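You operate a simulated robot arm through the tools that you are given. There is no shell and no other tool. Be economical: measure what you need, move in short steps, check, and stop when the job is done.

Carry out the task below with a simulated robot arm. There is one attempt and no reset: what you move stays moved.

TASK
On the green shelf, make the paper weight and the pink peg change places.

Only the result counts: the job must be done as asked and must still hold three seconds after the hand-in. Knocking over, shifting, dropping, spilling or breaking anything else fails it.

THE ROBOT
A 6-joint arm with a two-finger parallel gripper on a trunk, on a base that drives. Base frame: it is fixed to the floor where the robot stands at the start and does not move with it; the origin is under the middle of the robot, x ahead of it, y to its left, z up. Lengths are in mm, angles in degrees, forces in N, time in s.
With the tool pointing down near the work surface it reaches from about 320 to 700 mm from the robot's upright axis, wherever it stands. Its first joint turns from -166.0 to 166.0 degrees. Payload 4.1 kg.
The TCP is the grasp point between the finger pads, 23 mm short of the fingertips. In the tool frame z runs along the fingers and y along their closing line. Largest opening 94 mm; finger width 38, thickness 10; the body of the gripper, 54 by 96 mm, starts 39 mm behind the TCP.
Orientation is that of the tool frame in the base frame, as a unit quaternion [x, y, z, w]. With the fingers straight down and closing along the base's y, the tool's x points along the base's -x, its y along +y and its z along -z.

THE INTERFACE
- The arm moves only by the tool move_arm. Its argument "targets" is a list that holds one entry, the list of rows, each a list of 6 numbers: the shift along the tool's x, y, z in units of 25 mm (1.0 is 25 mm), then the turn, a rotation vector about the tool's x, y, z in units of 4 degrees (1.0 is 4 degrees). In form: [[[x, y, z, ax, ay, az], ...]]. A call has 1 to 10 rows; each row shifts and turns the commanded pose from where the row before left it, along the tool's axes as they then stand. "grip" is the closure, from 0 (fully open) to 1 (shut), set as the call begins (left out, the last holds). A call with a number of a shift or a turn outside -1 to 1 is refused whole. A row lasts 0.2 s, in which the tool goes at most 50 mm and 8.6 degrees; a call with a longer step from one row to the next is refused whole, and so is a gripper value outside its range. A pose out of reach is approached as far as the arm can. The call stops where the force on the tool passes 40 N (or 10 N more than at its start, if that is more) or the arm is blocked; 0.2 s more then pass. Each finger travels about 45 mm/s and halts on what it meets, pressing with about 34 N; the grip force reading is that of the motor and also rises with nothing between the fingers. The clock runs only during rows and for 0.2 s after the last one: add rows that do not move to give the fingers time. The reply holds the time, the measured pose of the TCP, the force on the tool along the base axes, the opening and the grip force, in the units named above and with some noise.
- Cameras (640 x 400 px; columns grow to the right, rows downward): "scene" is now at [22.1, 153.1, 1435.9]; the picture's right is [-0.19, -0.98, 0.00], its down [-0.66, 0.13, -0.74] and it looks along [0.73, -0.14, -0.67] (base axes); focal length 255 px, centre (320, 200). "wrist" rides on the gripper at [86, 16, -74] in the tool frame; the picture's right is [-0.18, 0.98, 0.00], its down [-0.58, -0.11, -0.81] and it looks along [-0.79, -0.15, 0.59] (tool axes); focal length 243 px, centre (320, 200). There is no depth. A picture from a camera that has moved, and an enlarged one, comes with that camera's place and axes in the base frame and with its lens. The place of the scene camera against the robot may be out by one fixed shift of up to 25 mm in any direction.
- grab_frame(camera): a new picture of that camera. No time passes.
- move_column(by): slides the trunk up (or, below 0, down) by that many mm; the arm and the scene camera ride with it, the base frame stays. It gives what a move gives, with no picture.
- drive_base(legs): drives the robot by 1 to 6 legs, each [ahead, turn to the left] in mm and degrees, along the robot's own axes; the way and the turn of a leg run together, so that a leg with both is an arc; at most 1500 mm and 180 degrees a leg. The arm and the cameras ride along, it lands a little off, and it stops where it bumps. It gives what a move gives.
- head_to(pan, tilt): turns the head with the scene camera to pan (to the left, within 155 degrees either way) and tilt (down, from -29 to 69), counted from straight ahead of the robot. It gives what a move gives.
- zoom(camera, box): a new picture of the part [left, top, right, bottom] of that camera's present view, enlarged. No time passes.
- sign_off(): hands the job in; it is judged then, once.

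Go step by step. Nothing tells you exact positions but the pictures and the camera data: compare them with the known pose of the tool, close in by small moves and look again before you grip or let go. The budget is 165 turns and 108 pictures, counting those below and the enlarged ones. Unless the task says otherwise, let go and move clear before handing in, and close with one line.

The tools are called after "Call:" as a command line: name --argument value ..., lists and objects as JSON in quotes. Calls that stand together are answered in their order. move_arm: Moves the arm, as the interface text tells. Its arguments: {"type":"object","properties":{"targets":{"type":"array","items":{"type":"array","items":{"type":"array","items":{"type":"number"}}}},"grip":{"type":"number"}},"required":["targets"]} The other tools are called the same way: move_column (by) slides the trunk up or down; drive_base (legs) drives the base; head_to (pan, tilt) turns the head that bears the scene camera; grab_frame (camera) takes a picture; zoom (camera, box) takes an enlarged picture of a part of a camera's view; sign_off () hands the job in.

At the start:

```text
time_s: 0.0
tool_pos: [429.0, -44.9, 1051.0]
ee_rot: [0.0, 1.0, 0.0, 0.0]
force: [0.0, 0.4, -0.6]
finger_gap: 94.0
gripper_force: 0.2
trunk travel left (down, up): [-375.0, 215.0]
robot x, y, heading: [-2.2, -0.3, 0.2]
head pan, tilt: [-10.8, 42.1]
```

scene: 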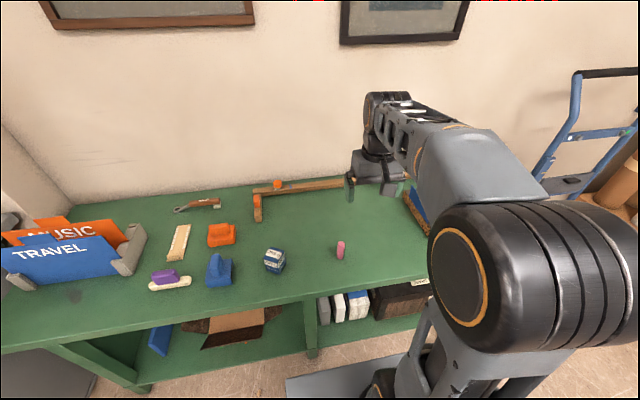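
wrist: 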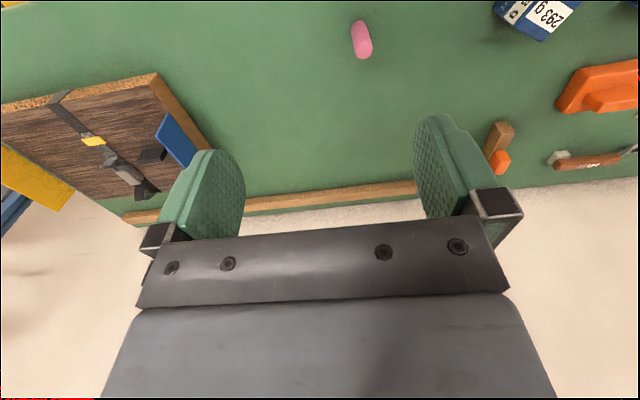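

I see a green shelf with a pink peg and a blue block labelled "293 g" (likely the paper weight), among other items. I'll zoom in to identify them.

Call:
zoom --camera "scene" --box '[140, 180, 380, 330]'

Call:
zoom --camera "wrist" --box '[320, 0, 640, 200]'

```text
2.67 times, centred on (260, 255) of scene
camera zoom: at [22.1, 153.1, 1435.9], right [-0.19, -0.98, 0.0], down [-0.66, 0.13, -0.74], along [0.73, -0.14, -0.67], focal length 680 px, centre (480, 53)
```

zoom: 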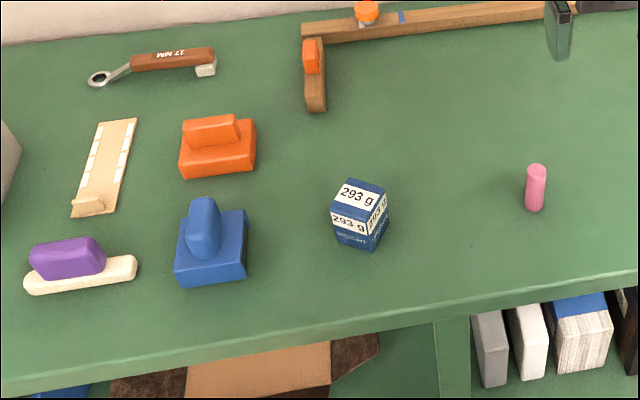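

```text
2.00 times, centred on (480, 100) of wrist
camera zoom: at [342.3, -28.0, 1124.4], right [0.18, 0.98, 0.0], down [0.58, -0.11, 0.81], along [0.79, -0.15, -0.59], focal length 485 px, centre (0, 400)
```

zoom: 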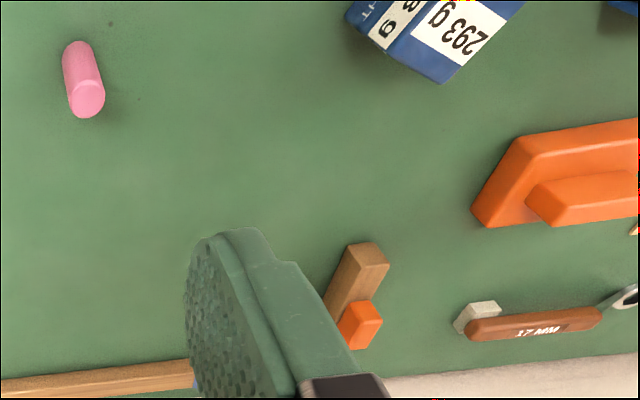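

The blue block says something like "WEIGHT"; I'll read it and inspect the others more closely.

Call:
zoom --camera "scene" --box '[255, 240, 295, 280]'

Call:
zoom --camera "scene" --box '[145, 215, 245, 295]'

```text
10.00 times, centred on (275, 260) of scene
camera zoom: at [22.1, 153.1, 1435.9], right [-0.19, -0.98, 0.0], down [-0.66, 0.13, -0.74], along [0.73, -0.14, -0.67], focal length 2551 px, centre (770, -400)
```

zoom: 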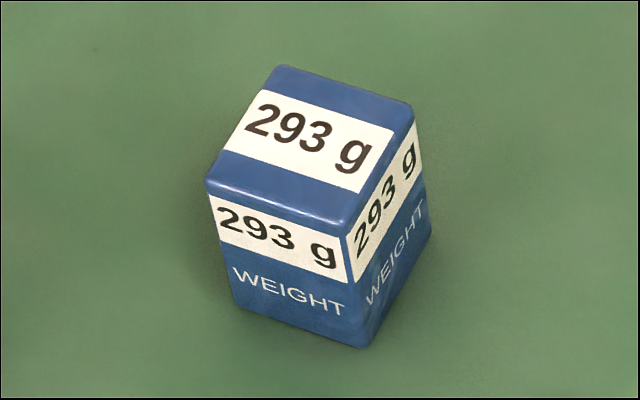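

```text
5.00 times, centred on (195, 255) of scene
camera zoom: at [22.1, 153.1, 1435.9], right [-0.19, -0.98, 0.0], down [-0.66, 0.13, -0.74], along [0.73, -0.14, -0.67], focal length 1276 px, centre (945, -75)
```

zoom: 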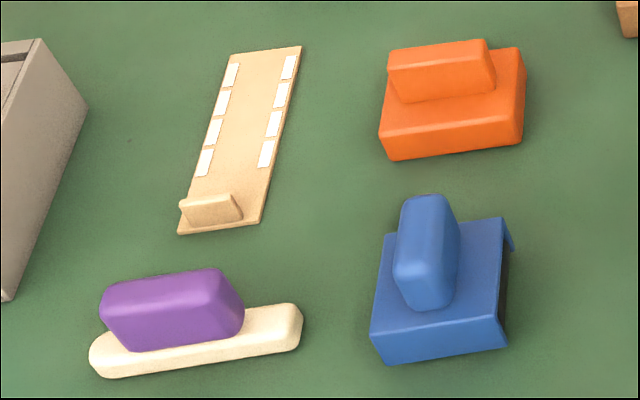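

The paper weight is the blue block marked "293 g / WEIGHT", at about (508, 203), about 44 mm wide and 52 mm tall. The pink peg is at about (485, -2), roughly 24 mm thick and 55 mm tall. I'll move above the weight and look with the wrist camera.

Call:
move_arm --targets '[[[0, 1, 0, 0, 0, 0], [0, 1, 0, 0, 0, 0], [0, 1, 0, 0, 0, 0], [0, 1, 0, 0, 0, 0], [0, 1, 0.8, 0, 0, 0], [0, 1, 0.8, 0, 0, 0], [0, 1, 0.8, 0, 0, 0], [0, 1, 0.8, 0, 0, 0], [0, 1, 0.8, 0, 0, 0], [0, 0.8, 0.8, 0, 0, 0]]]' --grip 0

Call:
grab_frame --camera "wrist"

```text
time_s: 2.2
tool_pos: [425.9, 201.4, 930.8]
ee_rot: [-0.001, 1.0, -0.001, 0.0]
force: [-0.2, 0.1, -0.5]
finger_gap: 93.9
gripper_force: 0.0
trunk travel left (down, up): [-375.0, 215.0]
robot x, y, heading: [1.1, -0.1, 0.1]
head pan, tilt: [-10.8, 42.1]
```

```text
101 pictures are left
camera wrist: at [339.7, 217.7, 1003.6], right [0.18, 0.98, 0.0], down [0.58, -0.11, 0.81], along [0.79, -0.15, -0.59], focal length 243 px, centre (320, 200)
```

wrist: 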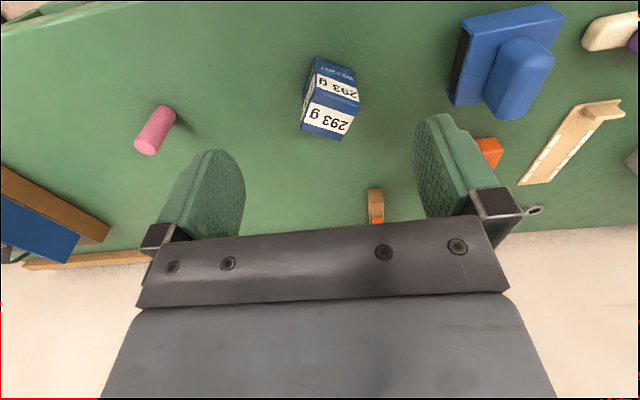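

Call:
zoom --camera "wrist" --box '[270, 40, 398, 150]'

Call:
zoom --camera "wrist" --box '[100, 80, 228, 170]'

```text
3.64 times, centred on (334, 95) of wrist
camera zoom: at [339.7, 217.7, 1003.6], right [0.18, 0.98, 0.0], down [0.58, -0.11, 0.81], along [0.79, -0.15, -0.59], focal length 882 px, centre (269, 582)
```

zoom: 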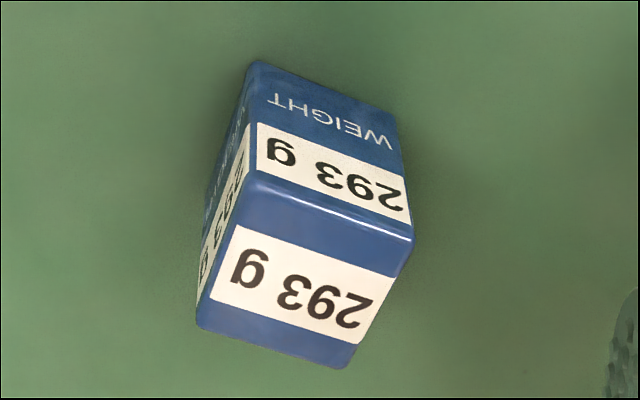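

```text
4.44 times, centred on (164, 125) of wrist
camera zoom: at [339.7, 217.7, 1003.6], right [0.18, 0.98, 0.0], down [0.58, -0.11, 0.81], along [0.79, -0.15, -0.59], focal length 1078 px, centre (1013, 533)
```

zoom: 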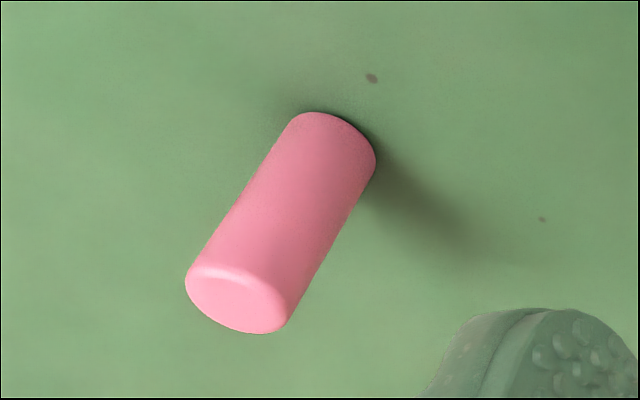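

The weight's top centre is at about (483, 201), with its edges turned about 30° from the base axes. The peg stands upright at about (478, -1). I'll go over the weight, turn the tool about 30° to line up, and look again.

Call:
move_arm --targets '[[[-1, 0, 0, 0, 0, 0.7], [-1, 0, 0, 0, 0, 0.7], [0, 0, 0.3, 0, 0, 1], [0, 0, 0.3, 0, 0, 1], [0, 0, 0.4, 0, 0, 1], [0, 0, 0.4, 0, 0, 1], [0, 0, 0.3, 0, 0, 1], [0, 0, 0.3, 0, 0, 1]]]'

Call:
grab_frame --camera "wrist"

```text
time_s: 4.0
tool_pos: [479.4, 198.2, 881.6]
ee_rot: [0.256, 0.967, 0.0, 0.001]
force: [-0.8, -0.5, 0.7]
finger_gap: 94.2
gripper_force: 0.1
trunk travel left (down, up): [-375.0, 215.0]
robot x, y, heading: [-1.6, 2.8, 0.1]
head pan, tilt: [-10.8, 42.1]
```

```text
98 pictures are left
camera wrist: at [411.7, 256.1, 954.6], right [0.65, 0.76, 0.0], down [0.45, -0.38, 0.81], along [0.62, -0.52, -0.59], focal length 243 px, centre (320, 200)
```

wrist: 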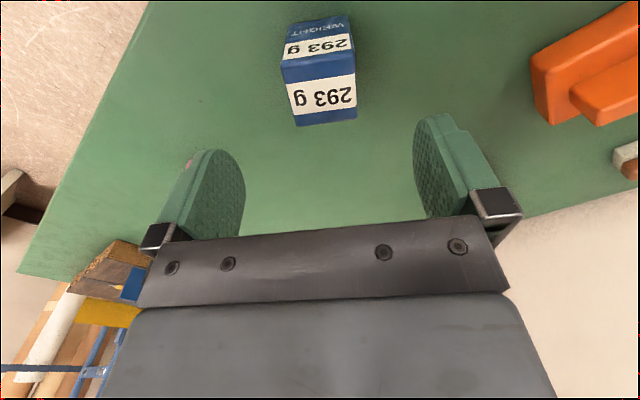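

Call:
zoom --camera "wrist" --box '[256, 5, 384, 135]'

```text
3.08 times, centred on (320, 70) of wrist
camera zoom: at [411.7, 256.1, 954.6], right [0.65, 0.76, 0.0], down [0.45, -0.38, 0.81], along [0.62, -0.52, -0.59], focal length 746 px, centre (320, 600)
```

zoom: 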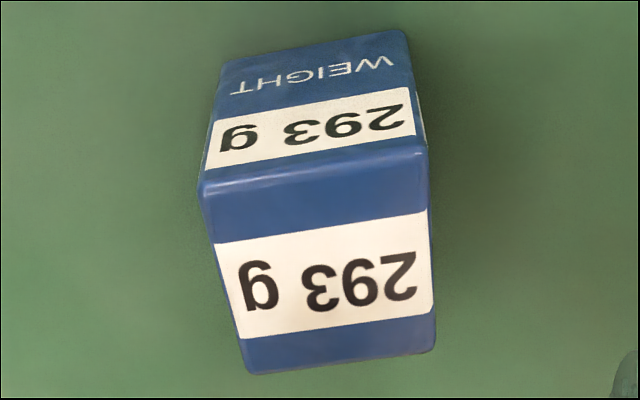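

The weight sits nearly centred under the tool, off by about 4 mm in x and 2° in turn. I'll correct that and descend around it to mid-height.

Call:
move_arm --targets '[[[-0.16, 0.04, 0, 0, 0, 0.6], [0, 0, 0.8, 0, 0, 0], [0, 0, 0.8, 0, 0, 0], [0, 0, 0.8, 0, 0, 0], [0, 0, 0.8, 0, 0, 0], [0, 0, 0.6, 0, 0, 0], [0, 0, 0.5, 0, 0, 0]]]'

Call:
grab_frame --camera "wrist"

Call:
grab_frame --camera "scene"

```text
time_s: 5.6
tool_pos: [481.8, 198.3, 774.0]
ee_rot: [0.276, 0.961, 0.0, 0.0]
force: [-0.2, -0.2, -0.4]
finger_gap: 94.1
gripper_force: 0.0
trunk travel left (down, up): [-375.0, 215.0]
robot x, y, heading: [-1.1, -2.4, 0.2]
head pan, tilt: [-10.8, 42.1]
```

```text
96 pictures are left
camera wrist: at [417.6, 258.6, 847.0], right [0.68, 0.74, 0.0], down [0.44, -0.4, 0.81], along [0.59, -0.55, -0.59], focal length 243 px, centre (320, 200)
```

wrist: 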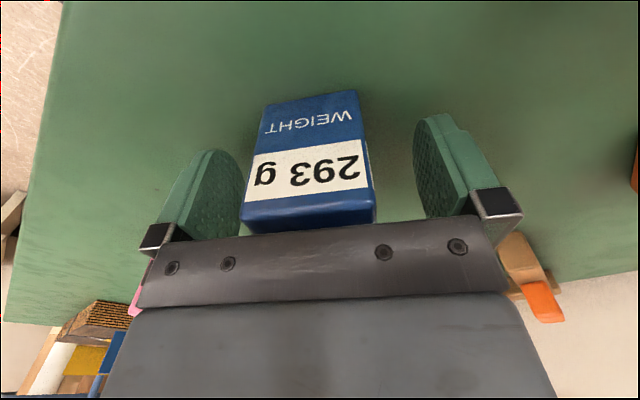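

```text
95 pictures are left
camera scene: at [22.1, 153.2, 1435.9], right [-0.19, -0.98, 0.0], down [-0.66, 0.13, -0.74], along [0.73, -0.14, -0.67], focal length 255 px, centre (320, 200)
```

scene: 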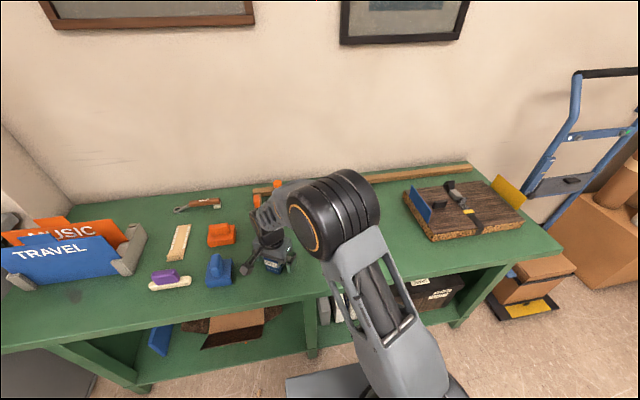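

The weight is between the fingers. Now I'll close and lift slightly.

Call:
move_arm --targets '[[[0, 0, 0, 0, 0, 0], [0, 0, 0, 0, 0, 0], [0, 0, 0, 0, 0, 0], [0, 0, 0, 0, 0, 0], [0, 0, 0, 0, 0, 0]]]' --grip 1

Call:
grab_frame --camera "wrist"

```text
time_s: 6.8
tool_pos: [482.2, 198.4, 773.4]
ee_rot: [0.275, 0.961, 0.001, 0.0]
force: [-0.7, -0.2, 0.2]
finger_gap: 46.0
gripper_force: 33.8
trunk travel left (down, up): [-375.0, 215.0]
robot x, y, heading: [-0.8, -0.5, -0.2]
head pan, tilt: [-10.8, 42.1]
```

```text
94 pictures are left
camera wrist: at [417.7, 258.6, 847.2], right [0.68, 0.74, 0.0], down [0.44, -0.4, 0.81], along [0.59, -0.55, -0.59], focal length 243 px, centre (320, 200)
```

wrist: 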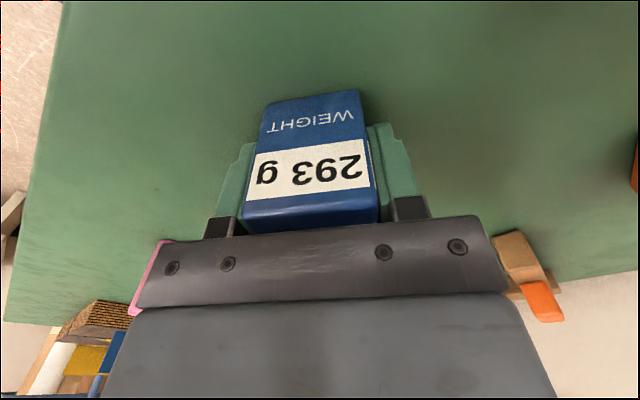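

The weight is gripped (46 mm wide, original centre about (483, 198)). I'll lift it and carry it to a free temporary spot near (483, 102).

Call:
move_arm --targets '[[[0, 0, -0.5, 0, 0, 0], [0, 0, -0.5, 0, 0, 0], [0, 0, -0.5, 0, 0, 0], [0, 0, -0.5, 0, 0, 0], [-0.5, -0.8, 0, 0, 0, 0], [-0.5, -0.8, 0, 0, 0, 0], [-0.5, -0.8, 0, 0, 0, 0], [-0.5, -0.8, 0, 0, 0, 0], [0, 0, 0, 0, 0, 0]]]' --grip 1

Call:
grab_frame --camera "wrist"

Call:
grab_frame --camera "scene"

```text
time_s: 8.8
tool_pos: [482.7, 102.7, 823.2]
ee_rot: [0.276, 0.961, 0.0, 0.0]
force: [0.9, -0.1, -2.7]
finger_gap: 45.9
gripper_force: 33.5
trunk travel left (down, up): [-375.0, 215.0]
robot x, y, heading: [-0.7, 0.6, 0.4]
head pan, tilt: [-10.8, 42.1]
```

```text
93 pictures are left
camera wrist: at [418.4, 162.8, 897.0], right [0.68, 0.74, 0.0], down [0.44, -0.4, 0.81], along [0.59, -0.55, -0.59], focal length 243 px, centre (320, 200)
```

wrist: 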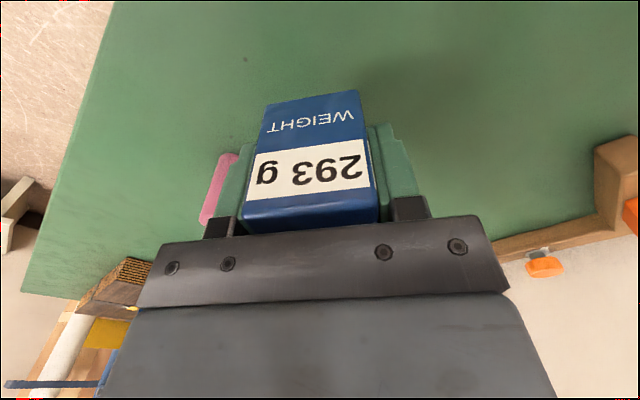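

```text
92 pictures are left
camera scene: at [22.3, 153.0, 1435.9], right [-0.19, -0.98, 0.0], down [-0.66, 0.13, -0.74], along [0.73, -0.14, -0.67], focal length 255 px, centre (320, 200)
```

scene: 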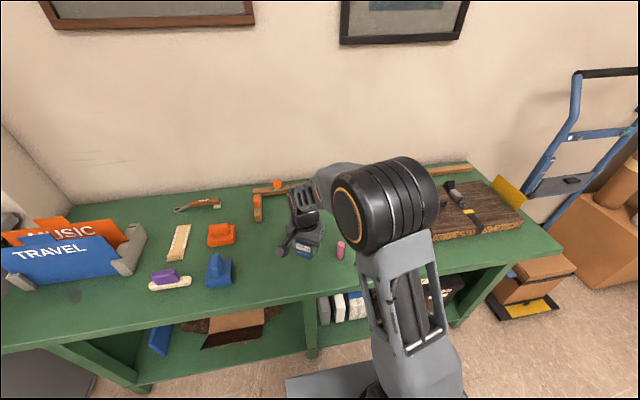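

Clear of everything; I'll lower the weight, let it go gently and rise.

Call:
move_arm --targets '[[[0, 0, 0.5, 0, 0, 0], [0, 0, 0.5, 0, 0, 0], [0, 0, 0.5, 0, 0, 0], [0, 0, 0.3, 0, 0, 0], [0, 0, 0.2, 0, 0, 0], [0, 0, 0, 0, 0, 0]]]' --grip 1

Call:
move_arm --targets '[[[0, 0, 0, 0, 0, 0], [0, 0, 0, 0, 0, 0], [0, 0, 0, 0, 0, 0], [0, 0, -0.5, 0, 0, 0], [0, 0, -1, 0, 0, 0], [0, 0, -1, 0, 0, 0], [0, 0, -1, 0, 0, 0], [0, 0, -1, 0, 0, 0]]]' --grip 0.15

Call:
grab_frame --camera "wrist"

```text
time_s: 10.2
tool_pos: [482.7, 102.9, 774.0]
ee_rot: [0.275, 0.961, 0.002, 0.002]
force: [-1.1, 1.8, 9.6]
finger_gap: 46.0
gripper_force: 33.8
trunk travel left (down, up): [-375.0, 215.0]
robot x, y, heading: [-0.5, 2.1, 0.1]
head pan, tilt: [-10.8, 42.1]
```

```text
time_s: 12.0
tool_pos: [482.4, 104.1, 885.7]
ee_rot: [0.276, 0.961, -0.001, 0.0]
force: [-0.2, 0.3, -0.5]
finger_gap: 79.8
gripper_force: 0.0
trunk travel left (down, up): [-375.0, 215.0]
robot x, y, heading: [-1.5, -0.2, -0.1]
head pan, tilt: [-10.8, 42.1]
```

```text
91 pictures are left
camera wrist: at [418.0, 164.4, 959.7], right [0.68, 0.74, 0.0], down [0.44, -0.4, 0.81], along [0.59, -0.55, -0.59], focal length 243 px, centre (320, 200)
```

wrist: 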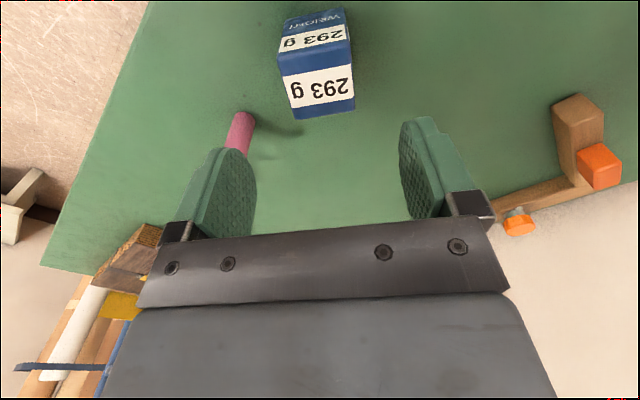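

The weight stands at the temporary spot. I'll turn the tool back square, go over the peg at a height, and look.

Call:
move_arm --targets '[[[0, 0, 0, 0, 0, -1], [0, 0, 0, 0, 0, -1], [0, 0, 0, 0, 0, -1], [0, 0, 0, 0, 0, -1], [0, 0, 0, 0, 0, -1], [0, 0, 0, 0, 0, -1], [0, 0, 0, 0, 0, -1], [0, 0, 0, 0, 0, -1]]]'

Call:
move_arm --targets '[[[0.1, -0.85, 0, 0, 0, 0], [0.1, -0.85, 0, 0, 0, 0], [0, -0.85, 0, 0, 0, 0], [0, -0.85, 0, 0, 0, 0], [0, -0.8, 0, 0, 0, 0], [0, 0, 0, 0, 0, 0]]]'

Call:
zoom --camera "wrist" --box '[224, 0, 416, 120]'

```text
time_s: 13.8
tool_pos: [483.6, 102.7, 885.8]
ee_rot: [-0.001, 1.0, 0.0, 0.0]
force: [-0.4, 0.6, -0.1]
finger_gap: 79.9
gripper_force: 0.2
trunk travel left (down, up): [-375.0, 215.0]
robot x, y, heading: [0.1, -1.0, -0.1]
head pan, tilt: [-10.8, 42.1]
```

```text
time_s: 15.2
tool_pos: [477.8, -2.5, 885.2]
ee_rot: [0.0, 1.0, 0.0, 0.0]
force: [0.8, -0.7, 0.4]
finger_gap: 80.0
gripper_force: 0.1
trunk travel left (down, up): [-375.0, 215.0]
robot x, y, heading: [-0.4, 1.3, -0.0]
head pan, tilt: [-10.8, 42.1]
```

```text
3.33 times, centred on (320, 60) of wrist
camera zoom: at [391.9, 14.5, 959.4], right [0.18, 0.98, 0.0], down [0.58, -0.11, 0.81], along [0.79, -0.15, -0.59], focal length 809 px, centre (320, 667)
```

zoom: 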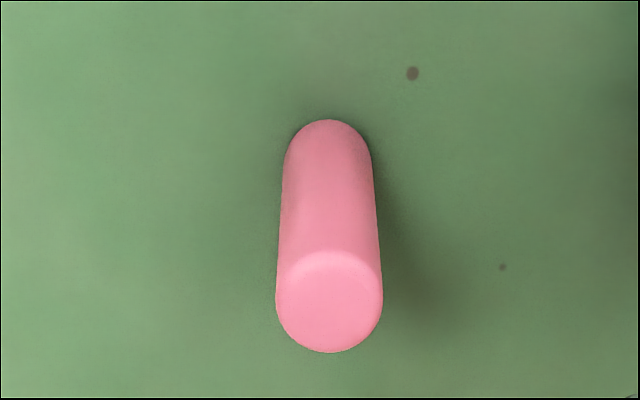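

The peg stands upright at about (481, 0), some 3 mm ahead and 2.5 mm to the left of the tool. I'll correct and descend around it.

Call:
move_arm --targets '[[[-0.12, 0.1, 0.7, 0, 0, 0], [0, 0, 0.8, 0, 0, 0], [0, 0, 0.8, 0, 0, 0], [0, 0, 0.8, 0, 0, 0], [0, 0, 0.8, 0, 0, 0], [0, 0, 0.6, 0, 0, 0], [0, 0, 0, 0, 0, 0]]]'

Call:
grab_frame --camera "wrist"

```text
time_s: 16.8
tool_pos: [482.8, 1.3, 773.6]
ee_rot: [0.0, 1.0, 0.0, 0.0]
force: [-0.7, 0.3, -0.4]
finger_gap: 79.9
gripper_force: 0.2
trunk travel left (down, up): [-375.0, 215.0]
robot x, y, heading: [0.0, -0.1, 0.1]
head pan, tilt: [-10.8, 42.1]
```

```text
89 pictures are left
camera wrist: at [394.7, 18.5, 846.8], right [0.18, 0.98, 0.0], down [0.58, -0.11, 0.81], along [0.79, -0.15, -0.59], focal length 243 px, centre (320, 200)
```

wrist: 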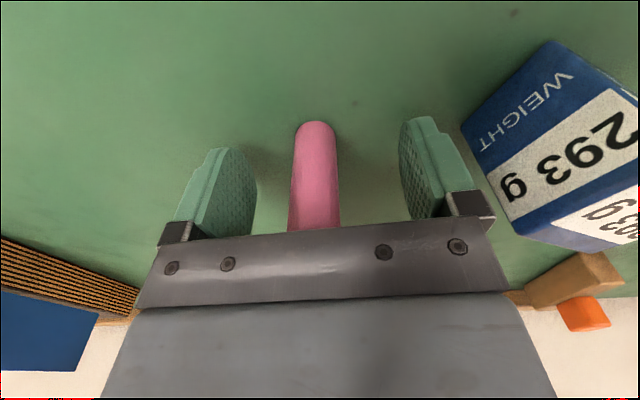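

Call:
move_arm --targets '[[[0.03, -0.06, 0, 0, 0, 0], [0, 0, 0, 0, 0, 0], [0, 0, 0, 0, 0, 0], [0, 0, 0, 0, 0, 0], [0, 0, 0, 0, 0, 0], [0, 0, 0, 0, 0, 0]]]' --grip 1

Call:
grab_frame --camera "wrist"

```text
time_s: 18.2
tool_pos: [480.5, 0.7, 774.0]
ee_rot: [0.0, 1.0, 0.0, 0.0]
force: [-0.4, -0.4, 0.7]
finger_gap: 20.2
gripper_force: 34.2
trunk travel left (down, up): [-375.0, 215.0]
robot x, y, heading: [0.6, -0.8, 0.1]
head pan, tilt: [-10.8, 42.1]
```

```text
88 pictures are left
camera wrist: at [393.8, 16.8, 847.1], right [0.18, 0.98, 0.0], down [0.58, -0.11, 0.81], along [0.79, -0.15, -0.59], focal length 243 px, centre (320, 200)
```

wrist: 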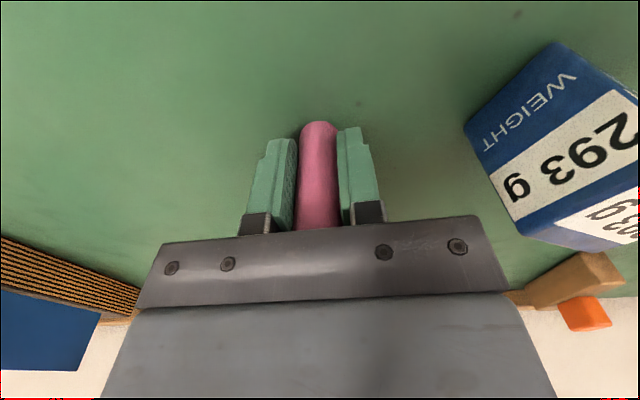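

The peg is gripped at about (480.5, 0.5). I'll lift it 100 mm, pass over the weight and hover above the weight's old spot at (483, 198).

Call:
move_arm --targets '[[[0, 0, -0.5, 0, 0, 0], [0, 0, -0.75, 0, 0, 0], [0, 0, -0.75, 0, 0, 0], [0, 0, -1, 0, 0, 0], [0, 0, -1, 0, 0, 0]]]' --grip 1

Call:
move_arm --targets '[[[-0.1, 0.9, 0, 0, 0, 0], [0, 1, 0, 0, 0, 0], [0, 1, 0, 0, 0, 0], [0, 1, 0, 0, 0, 0], [0, 1, 0, 0, 0, 0], [0, 1, 0, 0, 0, 0], [0, 1, 0, 0, 0, 0], [0, 1, 0, 0, 0, 0], [0, 0, 0, 0, 0, 0]]]'

Call:
grab_frame --camera "wrist"

```text
time_s: 19.4
tool_pos: [479.6, 0.5, 875.0]
ee_rot: [0.0, 1.0, 0.0, 0.0]
force: [-0.2, -0.6, 0.2]
finger_gap: 19.7
gripper_force: 34.0
trunk travel left (down, up): [-375.0, 215.0]
robot x, y, heading: [-0.1, -0.8, 0.3]
head pan, tilt: [-10.8, 42.1]
```

```text
time_s: 21.4
tool_pos: [483.1, 198.9, 873.1]
ee_rot: [0.0, 1.0, 0.0, 0.0]
force: [0.0, -0.4, -0.7]
finger_gap: 19.6
gripper_force: 33.7
trunk travel left (down, up): [-375.0, 215.0]
robot x, y, heading: [2.9, -3.0, 0.0]
head pan, tilt: [-10.8, 42.1]
```

```text
87 pictures are left
camera wrist: at [396.8, 215.1, 947.0], right [0.18, 0.98, 0.0], down [0.58, -0.11, 0.81], along [0.79, -0.15, -0.59], focal length 243 px, centre (320, 200)
```

wrist: 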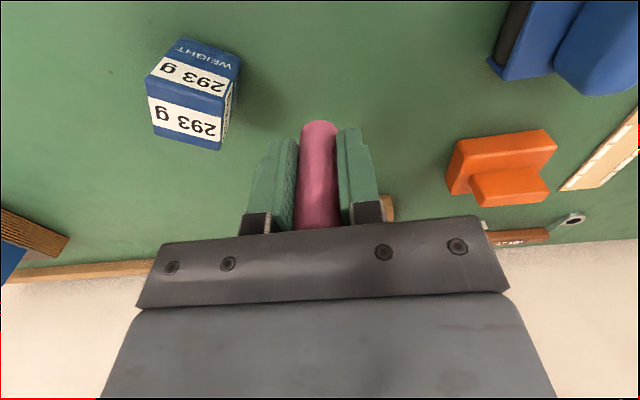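

Peg is hanging straight over the spot; I'll lower it to the surface.

Call:
move_arm --targets '[[[0, 0, 1, 0, 0, 0], [0, 0, 1, 0, 0, 0], [0, 0, 0.8, 0, 0, 0], [0, 0, 0.6, 0, 0, 0], [0, 0, 0.4, 0, 0, 0], [0, 0, 0.15, 0, 0, 0], [0, 0, 0, 0, 0, 0]]]' --grip 1

Call:
grab_frame --camera "wrist"

```text
time_s: 23.0
tool_pos: [481.9, 197.8, 775.2]
ee_rot: [0.0, 1.0, 0.0, 0.0]
force: [-1.3, 0.2, 2.5]
finger_gap: 19.5
gripper_force: 34.4
trunk travel left (down, up): [-375.0, 215.0]
robot x, y, heading: [2.7, -1.3, 0.1]
head pan, tilt: [-10.8, 42.1]
```

```text
86 pictures are left
camera wrist: at [395.6, 214.3, 848.1], right [0.18, 0.98, 0.0], down [0.58, -0.11, 0.81], along [0.79, -0.15, -0.59], focal length 243 px, centre (320, 200)
```

wrist: 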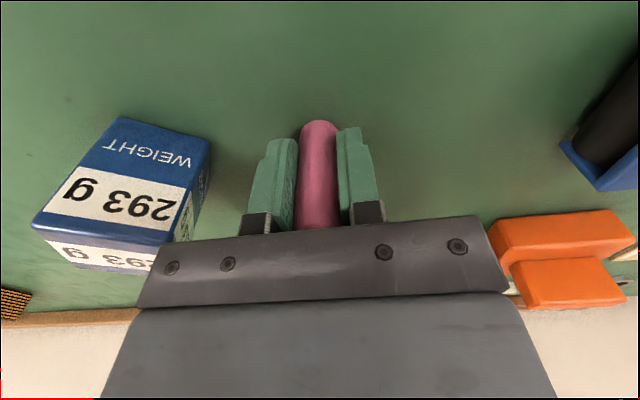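

Call:
move_arm --targets '[[[0, 0, 0.04, 0, 0, 0], [0, 0, 0, 0, 0, 0]]]' --grip 1

```text
time_s: 23.6
tool_pos: [482.5, 197.2, 773.8]
ee_rot: [0.0, 1.0, 0.0, 0.001]
force: [-3.4, 0.2, 12.1]
finger_gap: 19.8
gripper_force: 34.3
trunk travel left (down, up): [-375.0, 215.0]
robot x, y, heading: [-1.4, -2.4, -0.0]
head pan, tilt: [-10.8, 42.1]
```

The peg is on the surface (12 N contact). I'll open just enough and rise straight up.

Call:
move_arm --targets '[[[0, 0, 0, 0, 0, 0], [0, 0, 0, 0, 0, 0], [0, 0, 0, 0, 0, 0], [0, 0, 0, 0, 0, 0], [0, 0, -0.4, 0, 0, 0], [0, 0, -1, 0, 0, 0], [0, 0, -1, 0, 0, 0], [0, 0, -1, 0, 0, 0], [0, 0, -1, 0, 0, 0]]]' --grip 0.4

Call:
zoom --camera "wrist" --box '[144, 0, 464, 200]'

```text
time_s: 25.6
tool_pos: [481.7, 197.2, 883.0]
ee_rot: [0.001, 1.0, 0.0, 0.0]
force: [0.2, -1.0, 0.2]
finger_gap: 56.3
gripper_force: 0.1
trunk travel left (down, up): [-375.0, 215.0]
robot x, y, heading: [-0.9, -0.2, 0.1]
head pan, tilt: [-10.8, 42.1]
```

```text
2.00 times, centred on (304, 100) of wrist
camera zoom: at [394.2, 213.7, 957.4], right [0.18, 0.98, 0.0], down [0.58, -0.11, 0.81], along [0.79, -0.15, -0.59], focal length 485 px, centre (352, 400)
```

zoom: 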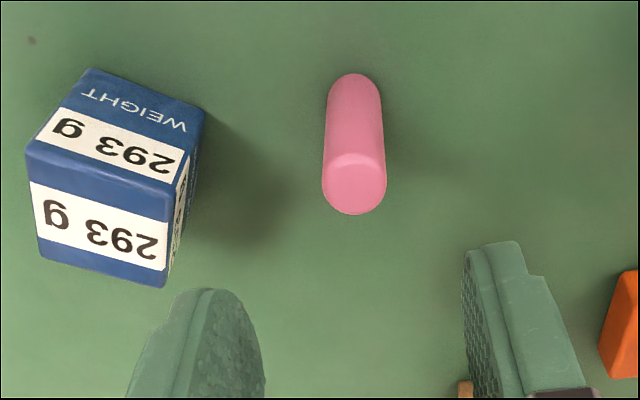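

The peg stands upright at the weight's old place. I'll go back over the weight, open and turn the tool 32° to match it.

Call:
move_arm --targets '[[[0, -1, 0, 0, 0, 0], [0, -1, 0, 0, 0, 0], [0, -1, 0, 0, 0, 0], [0, -0.8, 0, 0, 0, 0]]]' --grip 0

Call:
move_arm --targets '[[[0, 0, 0, 0, 0, 1], [0, 0, 0, 0, 0, 1], [0, 0, 0, 0, 0, 1], [0, 0, 0, 0, 0, 1], [0, 0, 0, 0, 0, 1], [0, 0, 0, 0, 0, 1], [0, 0, 0, 0, 0, 1], [0, 0, 0, 0, 0, 1]]]'

Call:
grab_frame --camera "wrist"

```text
time_s: 26.6
tool_pos: [482.2, 101.5, 883.9]
ee_rot: [0.0, 1.0, -0.001, 0.0]
force: [-0.8, -0.5, 0.9]
finger_gap: 94.0
gripper_force: 0.0
trunk travel left (down, up): [-375.0, 215.0]
robot x, y, heading: [-0.3, -1.4, 0.0]
head pan, tilt: [-10.8, 42.1]
```

```text
time_s: 28.4
tool_pos: [481.7, 102.1, 882.8]
ee_rot: [0.277, 0.961, 0.001, 0.0]
force: [0.9, -0.3, 0.0]
finger_gap: 94.1
gripper_force: 0.0
trunk travel left (down, up): [-375.0, 215.0]
robot x, y, heading: [1.4, 1.2, 0.2]
head pan, tilt: [-10.8, 42.1]
```

```text
84 pictures are left
camera wrist: at [418.0, 162.3, 957.2], right [0.68, 0.73, 0.0], down [0.43, -0.4, 0.81], along [0.59, -0.55, -0.59], focal length 243 px, centre (320, 200)
```

wrist: 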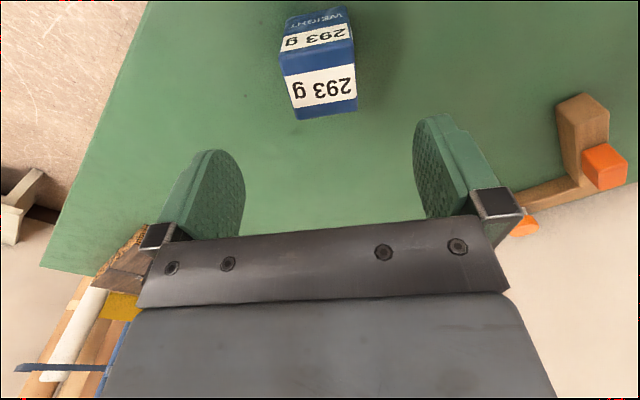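

The weight is aligned under the tool. Descending around it.

Call:
move_arm --targets '[[[0, 0, 0.8, 0, 0, 0], [0, 0, 0.8, 0, 0, 0], [0, 0, 0.8, 0, 0, 0], [0, 0, 0.8, 0, 0, 0], [0, 0, 0.7, 0, 0, 0], [0, 0, 0.46, 0, 0, 0], [0, 0, 0, 0, 0, 0]]]'

Call:
move_arm --targets '[[[0, 0, 0, 0, 0, 0], [0, 0, 0, 0, 0, 0], [0, 0, 0, 0, 0, 0], [0, 0, 0, 0, 0, 0], [0, 0, 0, 0, 0, 0]]]' --grip 1

Call:
grab_frame --camera "wrist"

```text
time_s: 30.0
tool_pos: [481.9, 103.2, 774.0]
ee_rot: [0.275, 0.961, 0.0, 0.0]
force: [0.4, 0.0, 0.7]
finger_gap: 94.0
gripper_force: 0.1
trunk travel left (down, up): [-375.0, 215.0]
robot x, y, heading: [2.7, -1.3, -0.1]
head pan, tilt: [-10.8, 42.1]
```

```text
time_s: 31.2
tool_pos: [480.8, 102.7, 774.2]
ee_rot: [0.276, 0.961, 0.0, 0.0]
force: [0.6, 0.5, -0.6]
finger_gap: 46.1
gripper_force: 34.0
trunk travel left (down, up): [-375.0, 215.0]
robot x, y, heading: [3.1, -0.8, -0.1]
head pan, tilt: [-10.8, 42.1]
```

```text
83 pictures are left
camera wrist: at [417.1, 163.3, 848.4], right [0.68, 0.74, 0.0], down [0.44, -0.4, 0.81], along [0.59, -0.55, -0.59], focal length 243 px, centre (320, 200)
```

wrist: 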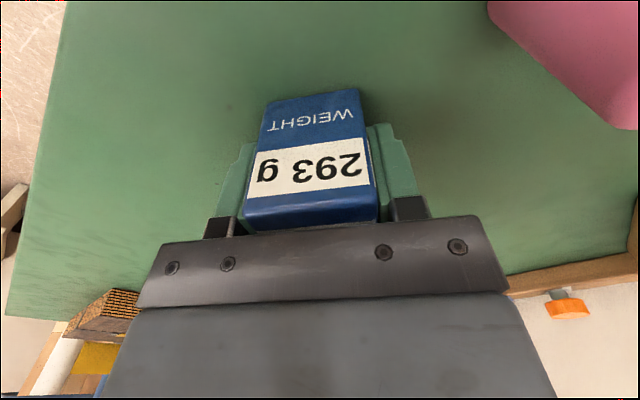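

Gripped. I'll lift, carry it to the peg's old place at (480.5, 0.5) and hover.

Call:
move_arm --targets '[[[0, 0, -0.5, 0, 0, 0], [0, 0, -0.5, 0, 0, 0], [0, 0, -0.5, 0, 0, 0], [0, 0, -0.5, 0, 0, 0], [-0.528, -0.878, 0, 0, 0, 0], [-0.528, -0.878, 0, 0, 0, 0], [-0.528, -0.878, 0, 0, 0, 0], [-0.528, -0.878, 0, 0, 0, 0], [0, 0, 0, 0, 0, 0], [0, 0, 0, 0, 0, 0]]]' --grip 1

Call:
grab_frame --camera "wrist"

```text
time_s: 33.4
tool_pos: [483.5, -1.5, 823.6]
ee_rot: [0.276, 0.961, 0.0, 0.001]
force: [-0.3, -1.1, -3.1]
finger_gap: 45.9
gripper_force: 34.1
trunk travel left (down, up): [-375.0, 215.0]
robot x, y, heading: [-0.5, 0.6, -0.1]
head pan, tilt: [-10.8, 42.1]
```

```text
82 pictures are left
camera wrist: at [417.8, 59.1, 897.8], right [0.68, 0.74, 0.0], down [0.44, -0.4, 0.81], along [0.59, -0.55, -0.59], focal length 243 px, centre (320, 200)
```

wrist: 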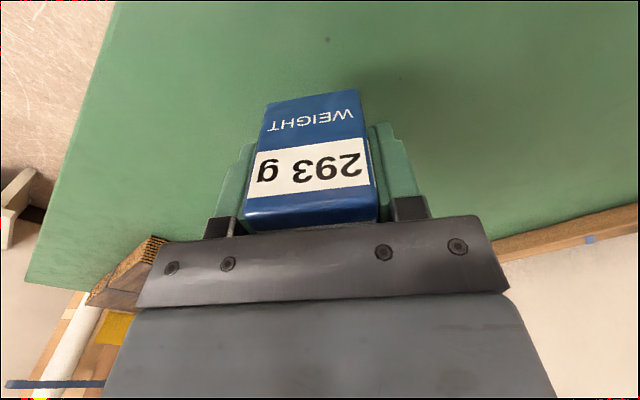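

Call:
move_arm --targets '[[[0.05, 0, 0.5, 0, 0, 0], [0, 0, 0.5, 0, 0, 0], [0, 0, 0.5, 0, 0, 0], [0, 0, 0.3, 0, 0, 0], [0, 0, 0.2, 0, 0, 0], [0, 0, 0, 0, 0, 0]]]' --grip 1

```text
time_s: 34.8
tool_pos: [482.0, 1.0, 774.1]
ee_rot: [0.276, 0.961, 0.0, 0.001]
force: [0.3, -2.1, 3.2]
finger_gap: 45.9
gripper_force: 33.9
trunk travel left (down, up): [-375.0, 215.0]
robot x, y, heading: [-5.0, 0.7, 0.1]
head pan, tilt: [-10.8, 42.1]
```

The weight has touched down at about (482, 1). I'll release, rise and check.

Call:
move_arm --targets '[[[0, 0, 0, 0, 0, 0], [0, 0, 0, 0, 0, 0], [0, 0, 0, 0, 0, 0], [0, 0, -0.5, 0, 0, 0], [0, 0, -1, 0, 0, 0], [0, 0, -1, 0, 0, 0], [0, 0, -1, 0, 0, 0], [0, 0, -1, 0, 0, 0], [0, 0, -1, 0, 0, 0], [0, 0, -1, 0, 0, 0]]]' --grip 0.15

Call:
move_arm --targets '[[[0, -1, -1, 0, 0, 0], [0, -1, -1, 0, 0, 0], [0, -1, -1, 0, 0, 0], [0, -1, -1, 0, 0, 0], [0, -1, 0, 0, 0, 0], [0, -1, 0, 0, 0, 0], [0, -1, 0, 0, 0, 0], [0, 0, 0, 0, 0, 0]]]'

Call:
grab_frame --camera "scene"

Call:
zoom --camera "scene" --box '[140, 180, 380, 330]'

```text
time_s: 37.0
tool_pos: [480.3, 0.4, 938.5]
ee_rot: [0.275, 0.961, 0.0, 0.0]
force: [0.0, -0.2, 1.1]
finger_gap: 80.0
gripper_force: 0.1
trunk travel left (down, up): [-375.0, 215.0]
robot x, y, heading: [5.6, 1.0, 0.1]
head pan, tilt: [-10.8, 42.1]
```

```text
time_s: 38.8
tool_pos: [386.9, -148.8, 1035.9]
ee_rot: [0.276, 0.961, 0.0, 0.001]
force: [0.3, 0.1, 0.2]
finger_gap: 80.0
gripper_force: 0.0
trunk travel left (down, up): [-375.0, 215.0]
robot x, y, heading: [-5.3, -1.2, -0.1]
head pan, tilt: [-10.8, 42.1]
```

```text
81 pictures are left
camera scene: at [22.0, 152.9, 1435.9], right [-0.19, -0.98, 0.0], down [-0.66, 0.13, -0.74], along [0.73, -0.14, -0.67], focal length 255 px, centre (320, 200)
```

scene: 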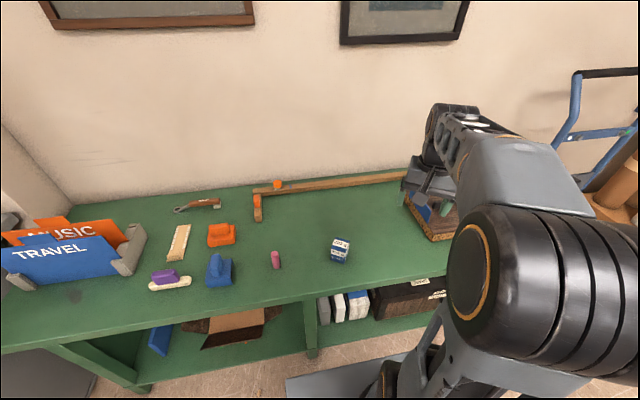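

```text
2.67 times, centred on (260, 255) of scene
camera zoom: at [22.0, 152.9, 1435.9], right [-0.19, -0.98, 0.0], down [-0.66, 0.13, -0.74], along [0.73, -0.14, -0.67], focal length 680 px, centre (480, 53)
```

zoom: 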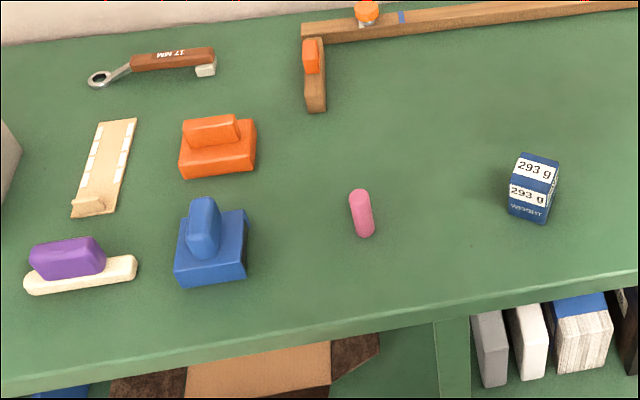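

The peg now stands where the weight was, the weight stands where the peg was, and nothing else has shifted; the gripper is open and clear.

Call:
sign_off

```text
The job is handed in.
```

The paper weight (I took this to be the blue block marked "293 g / WEIGHT") and the pink peg have changed places on the green shelf, both standing upright.
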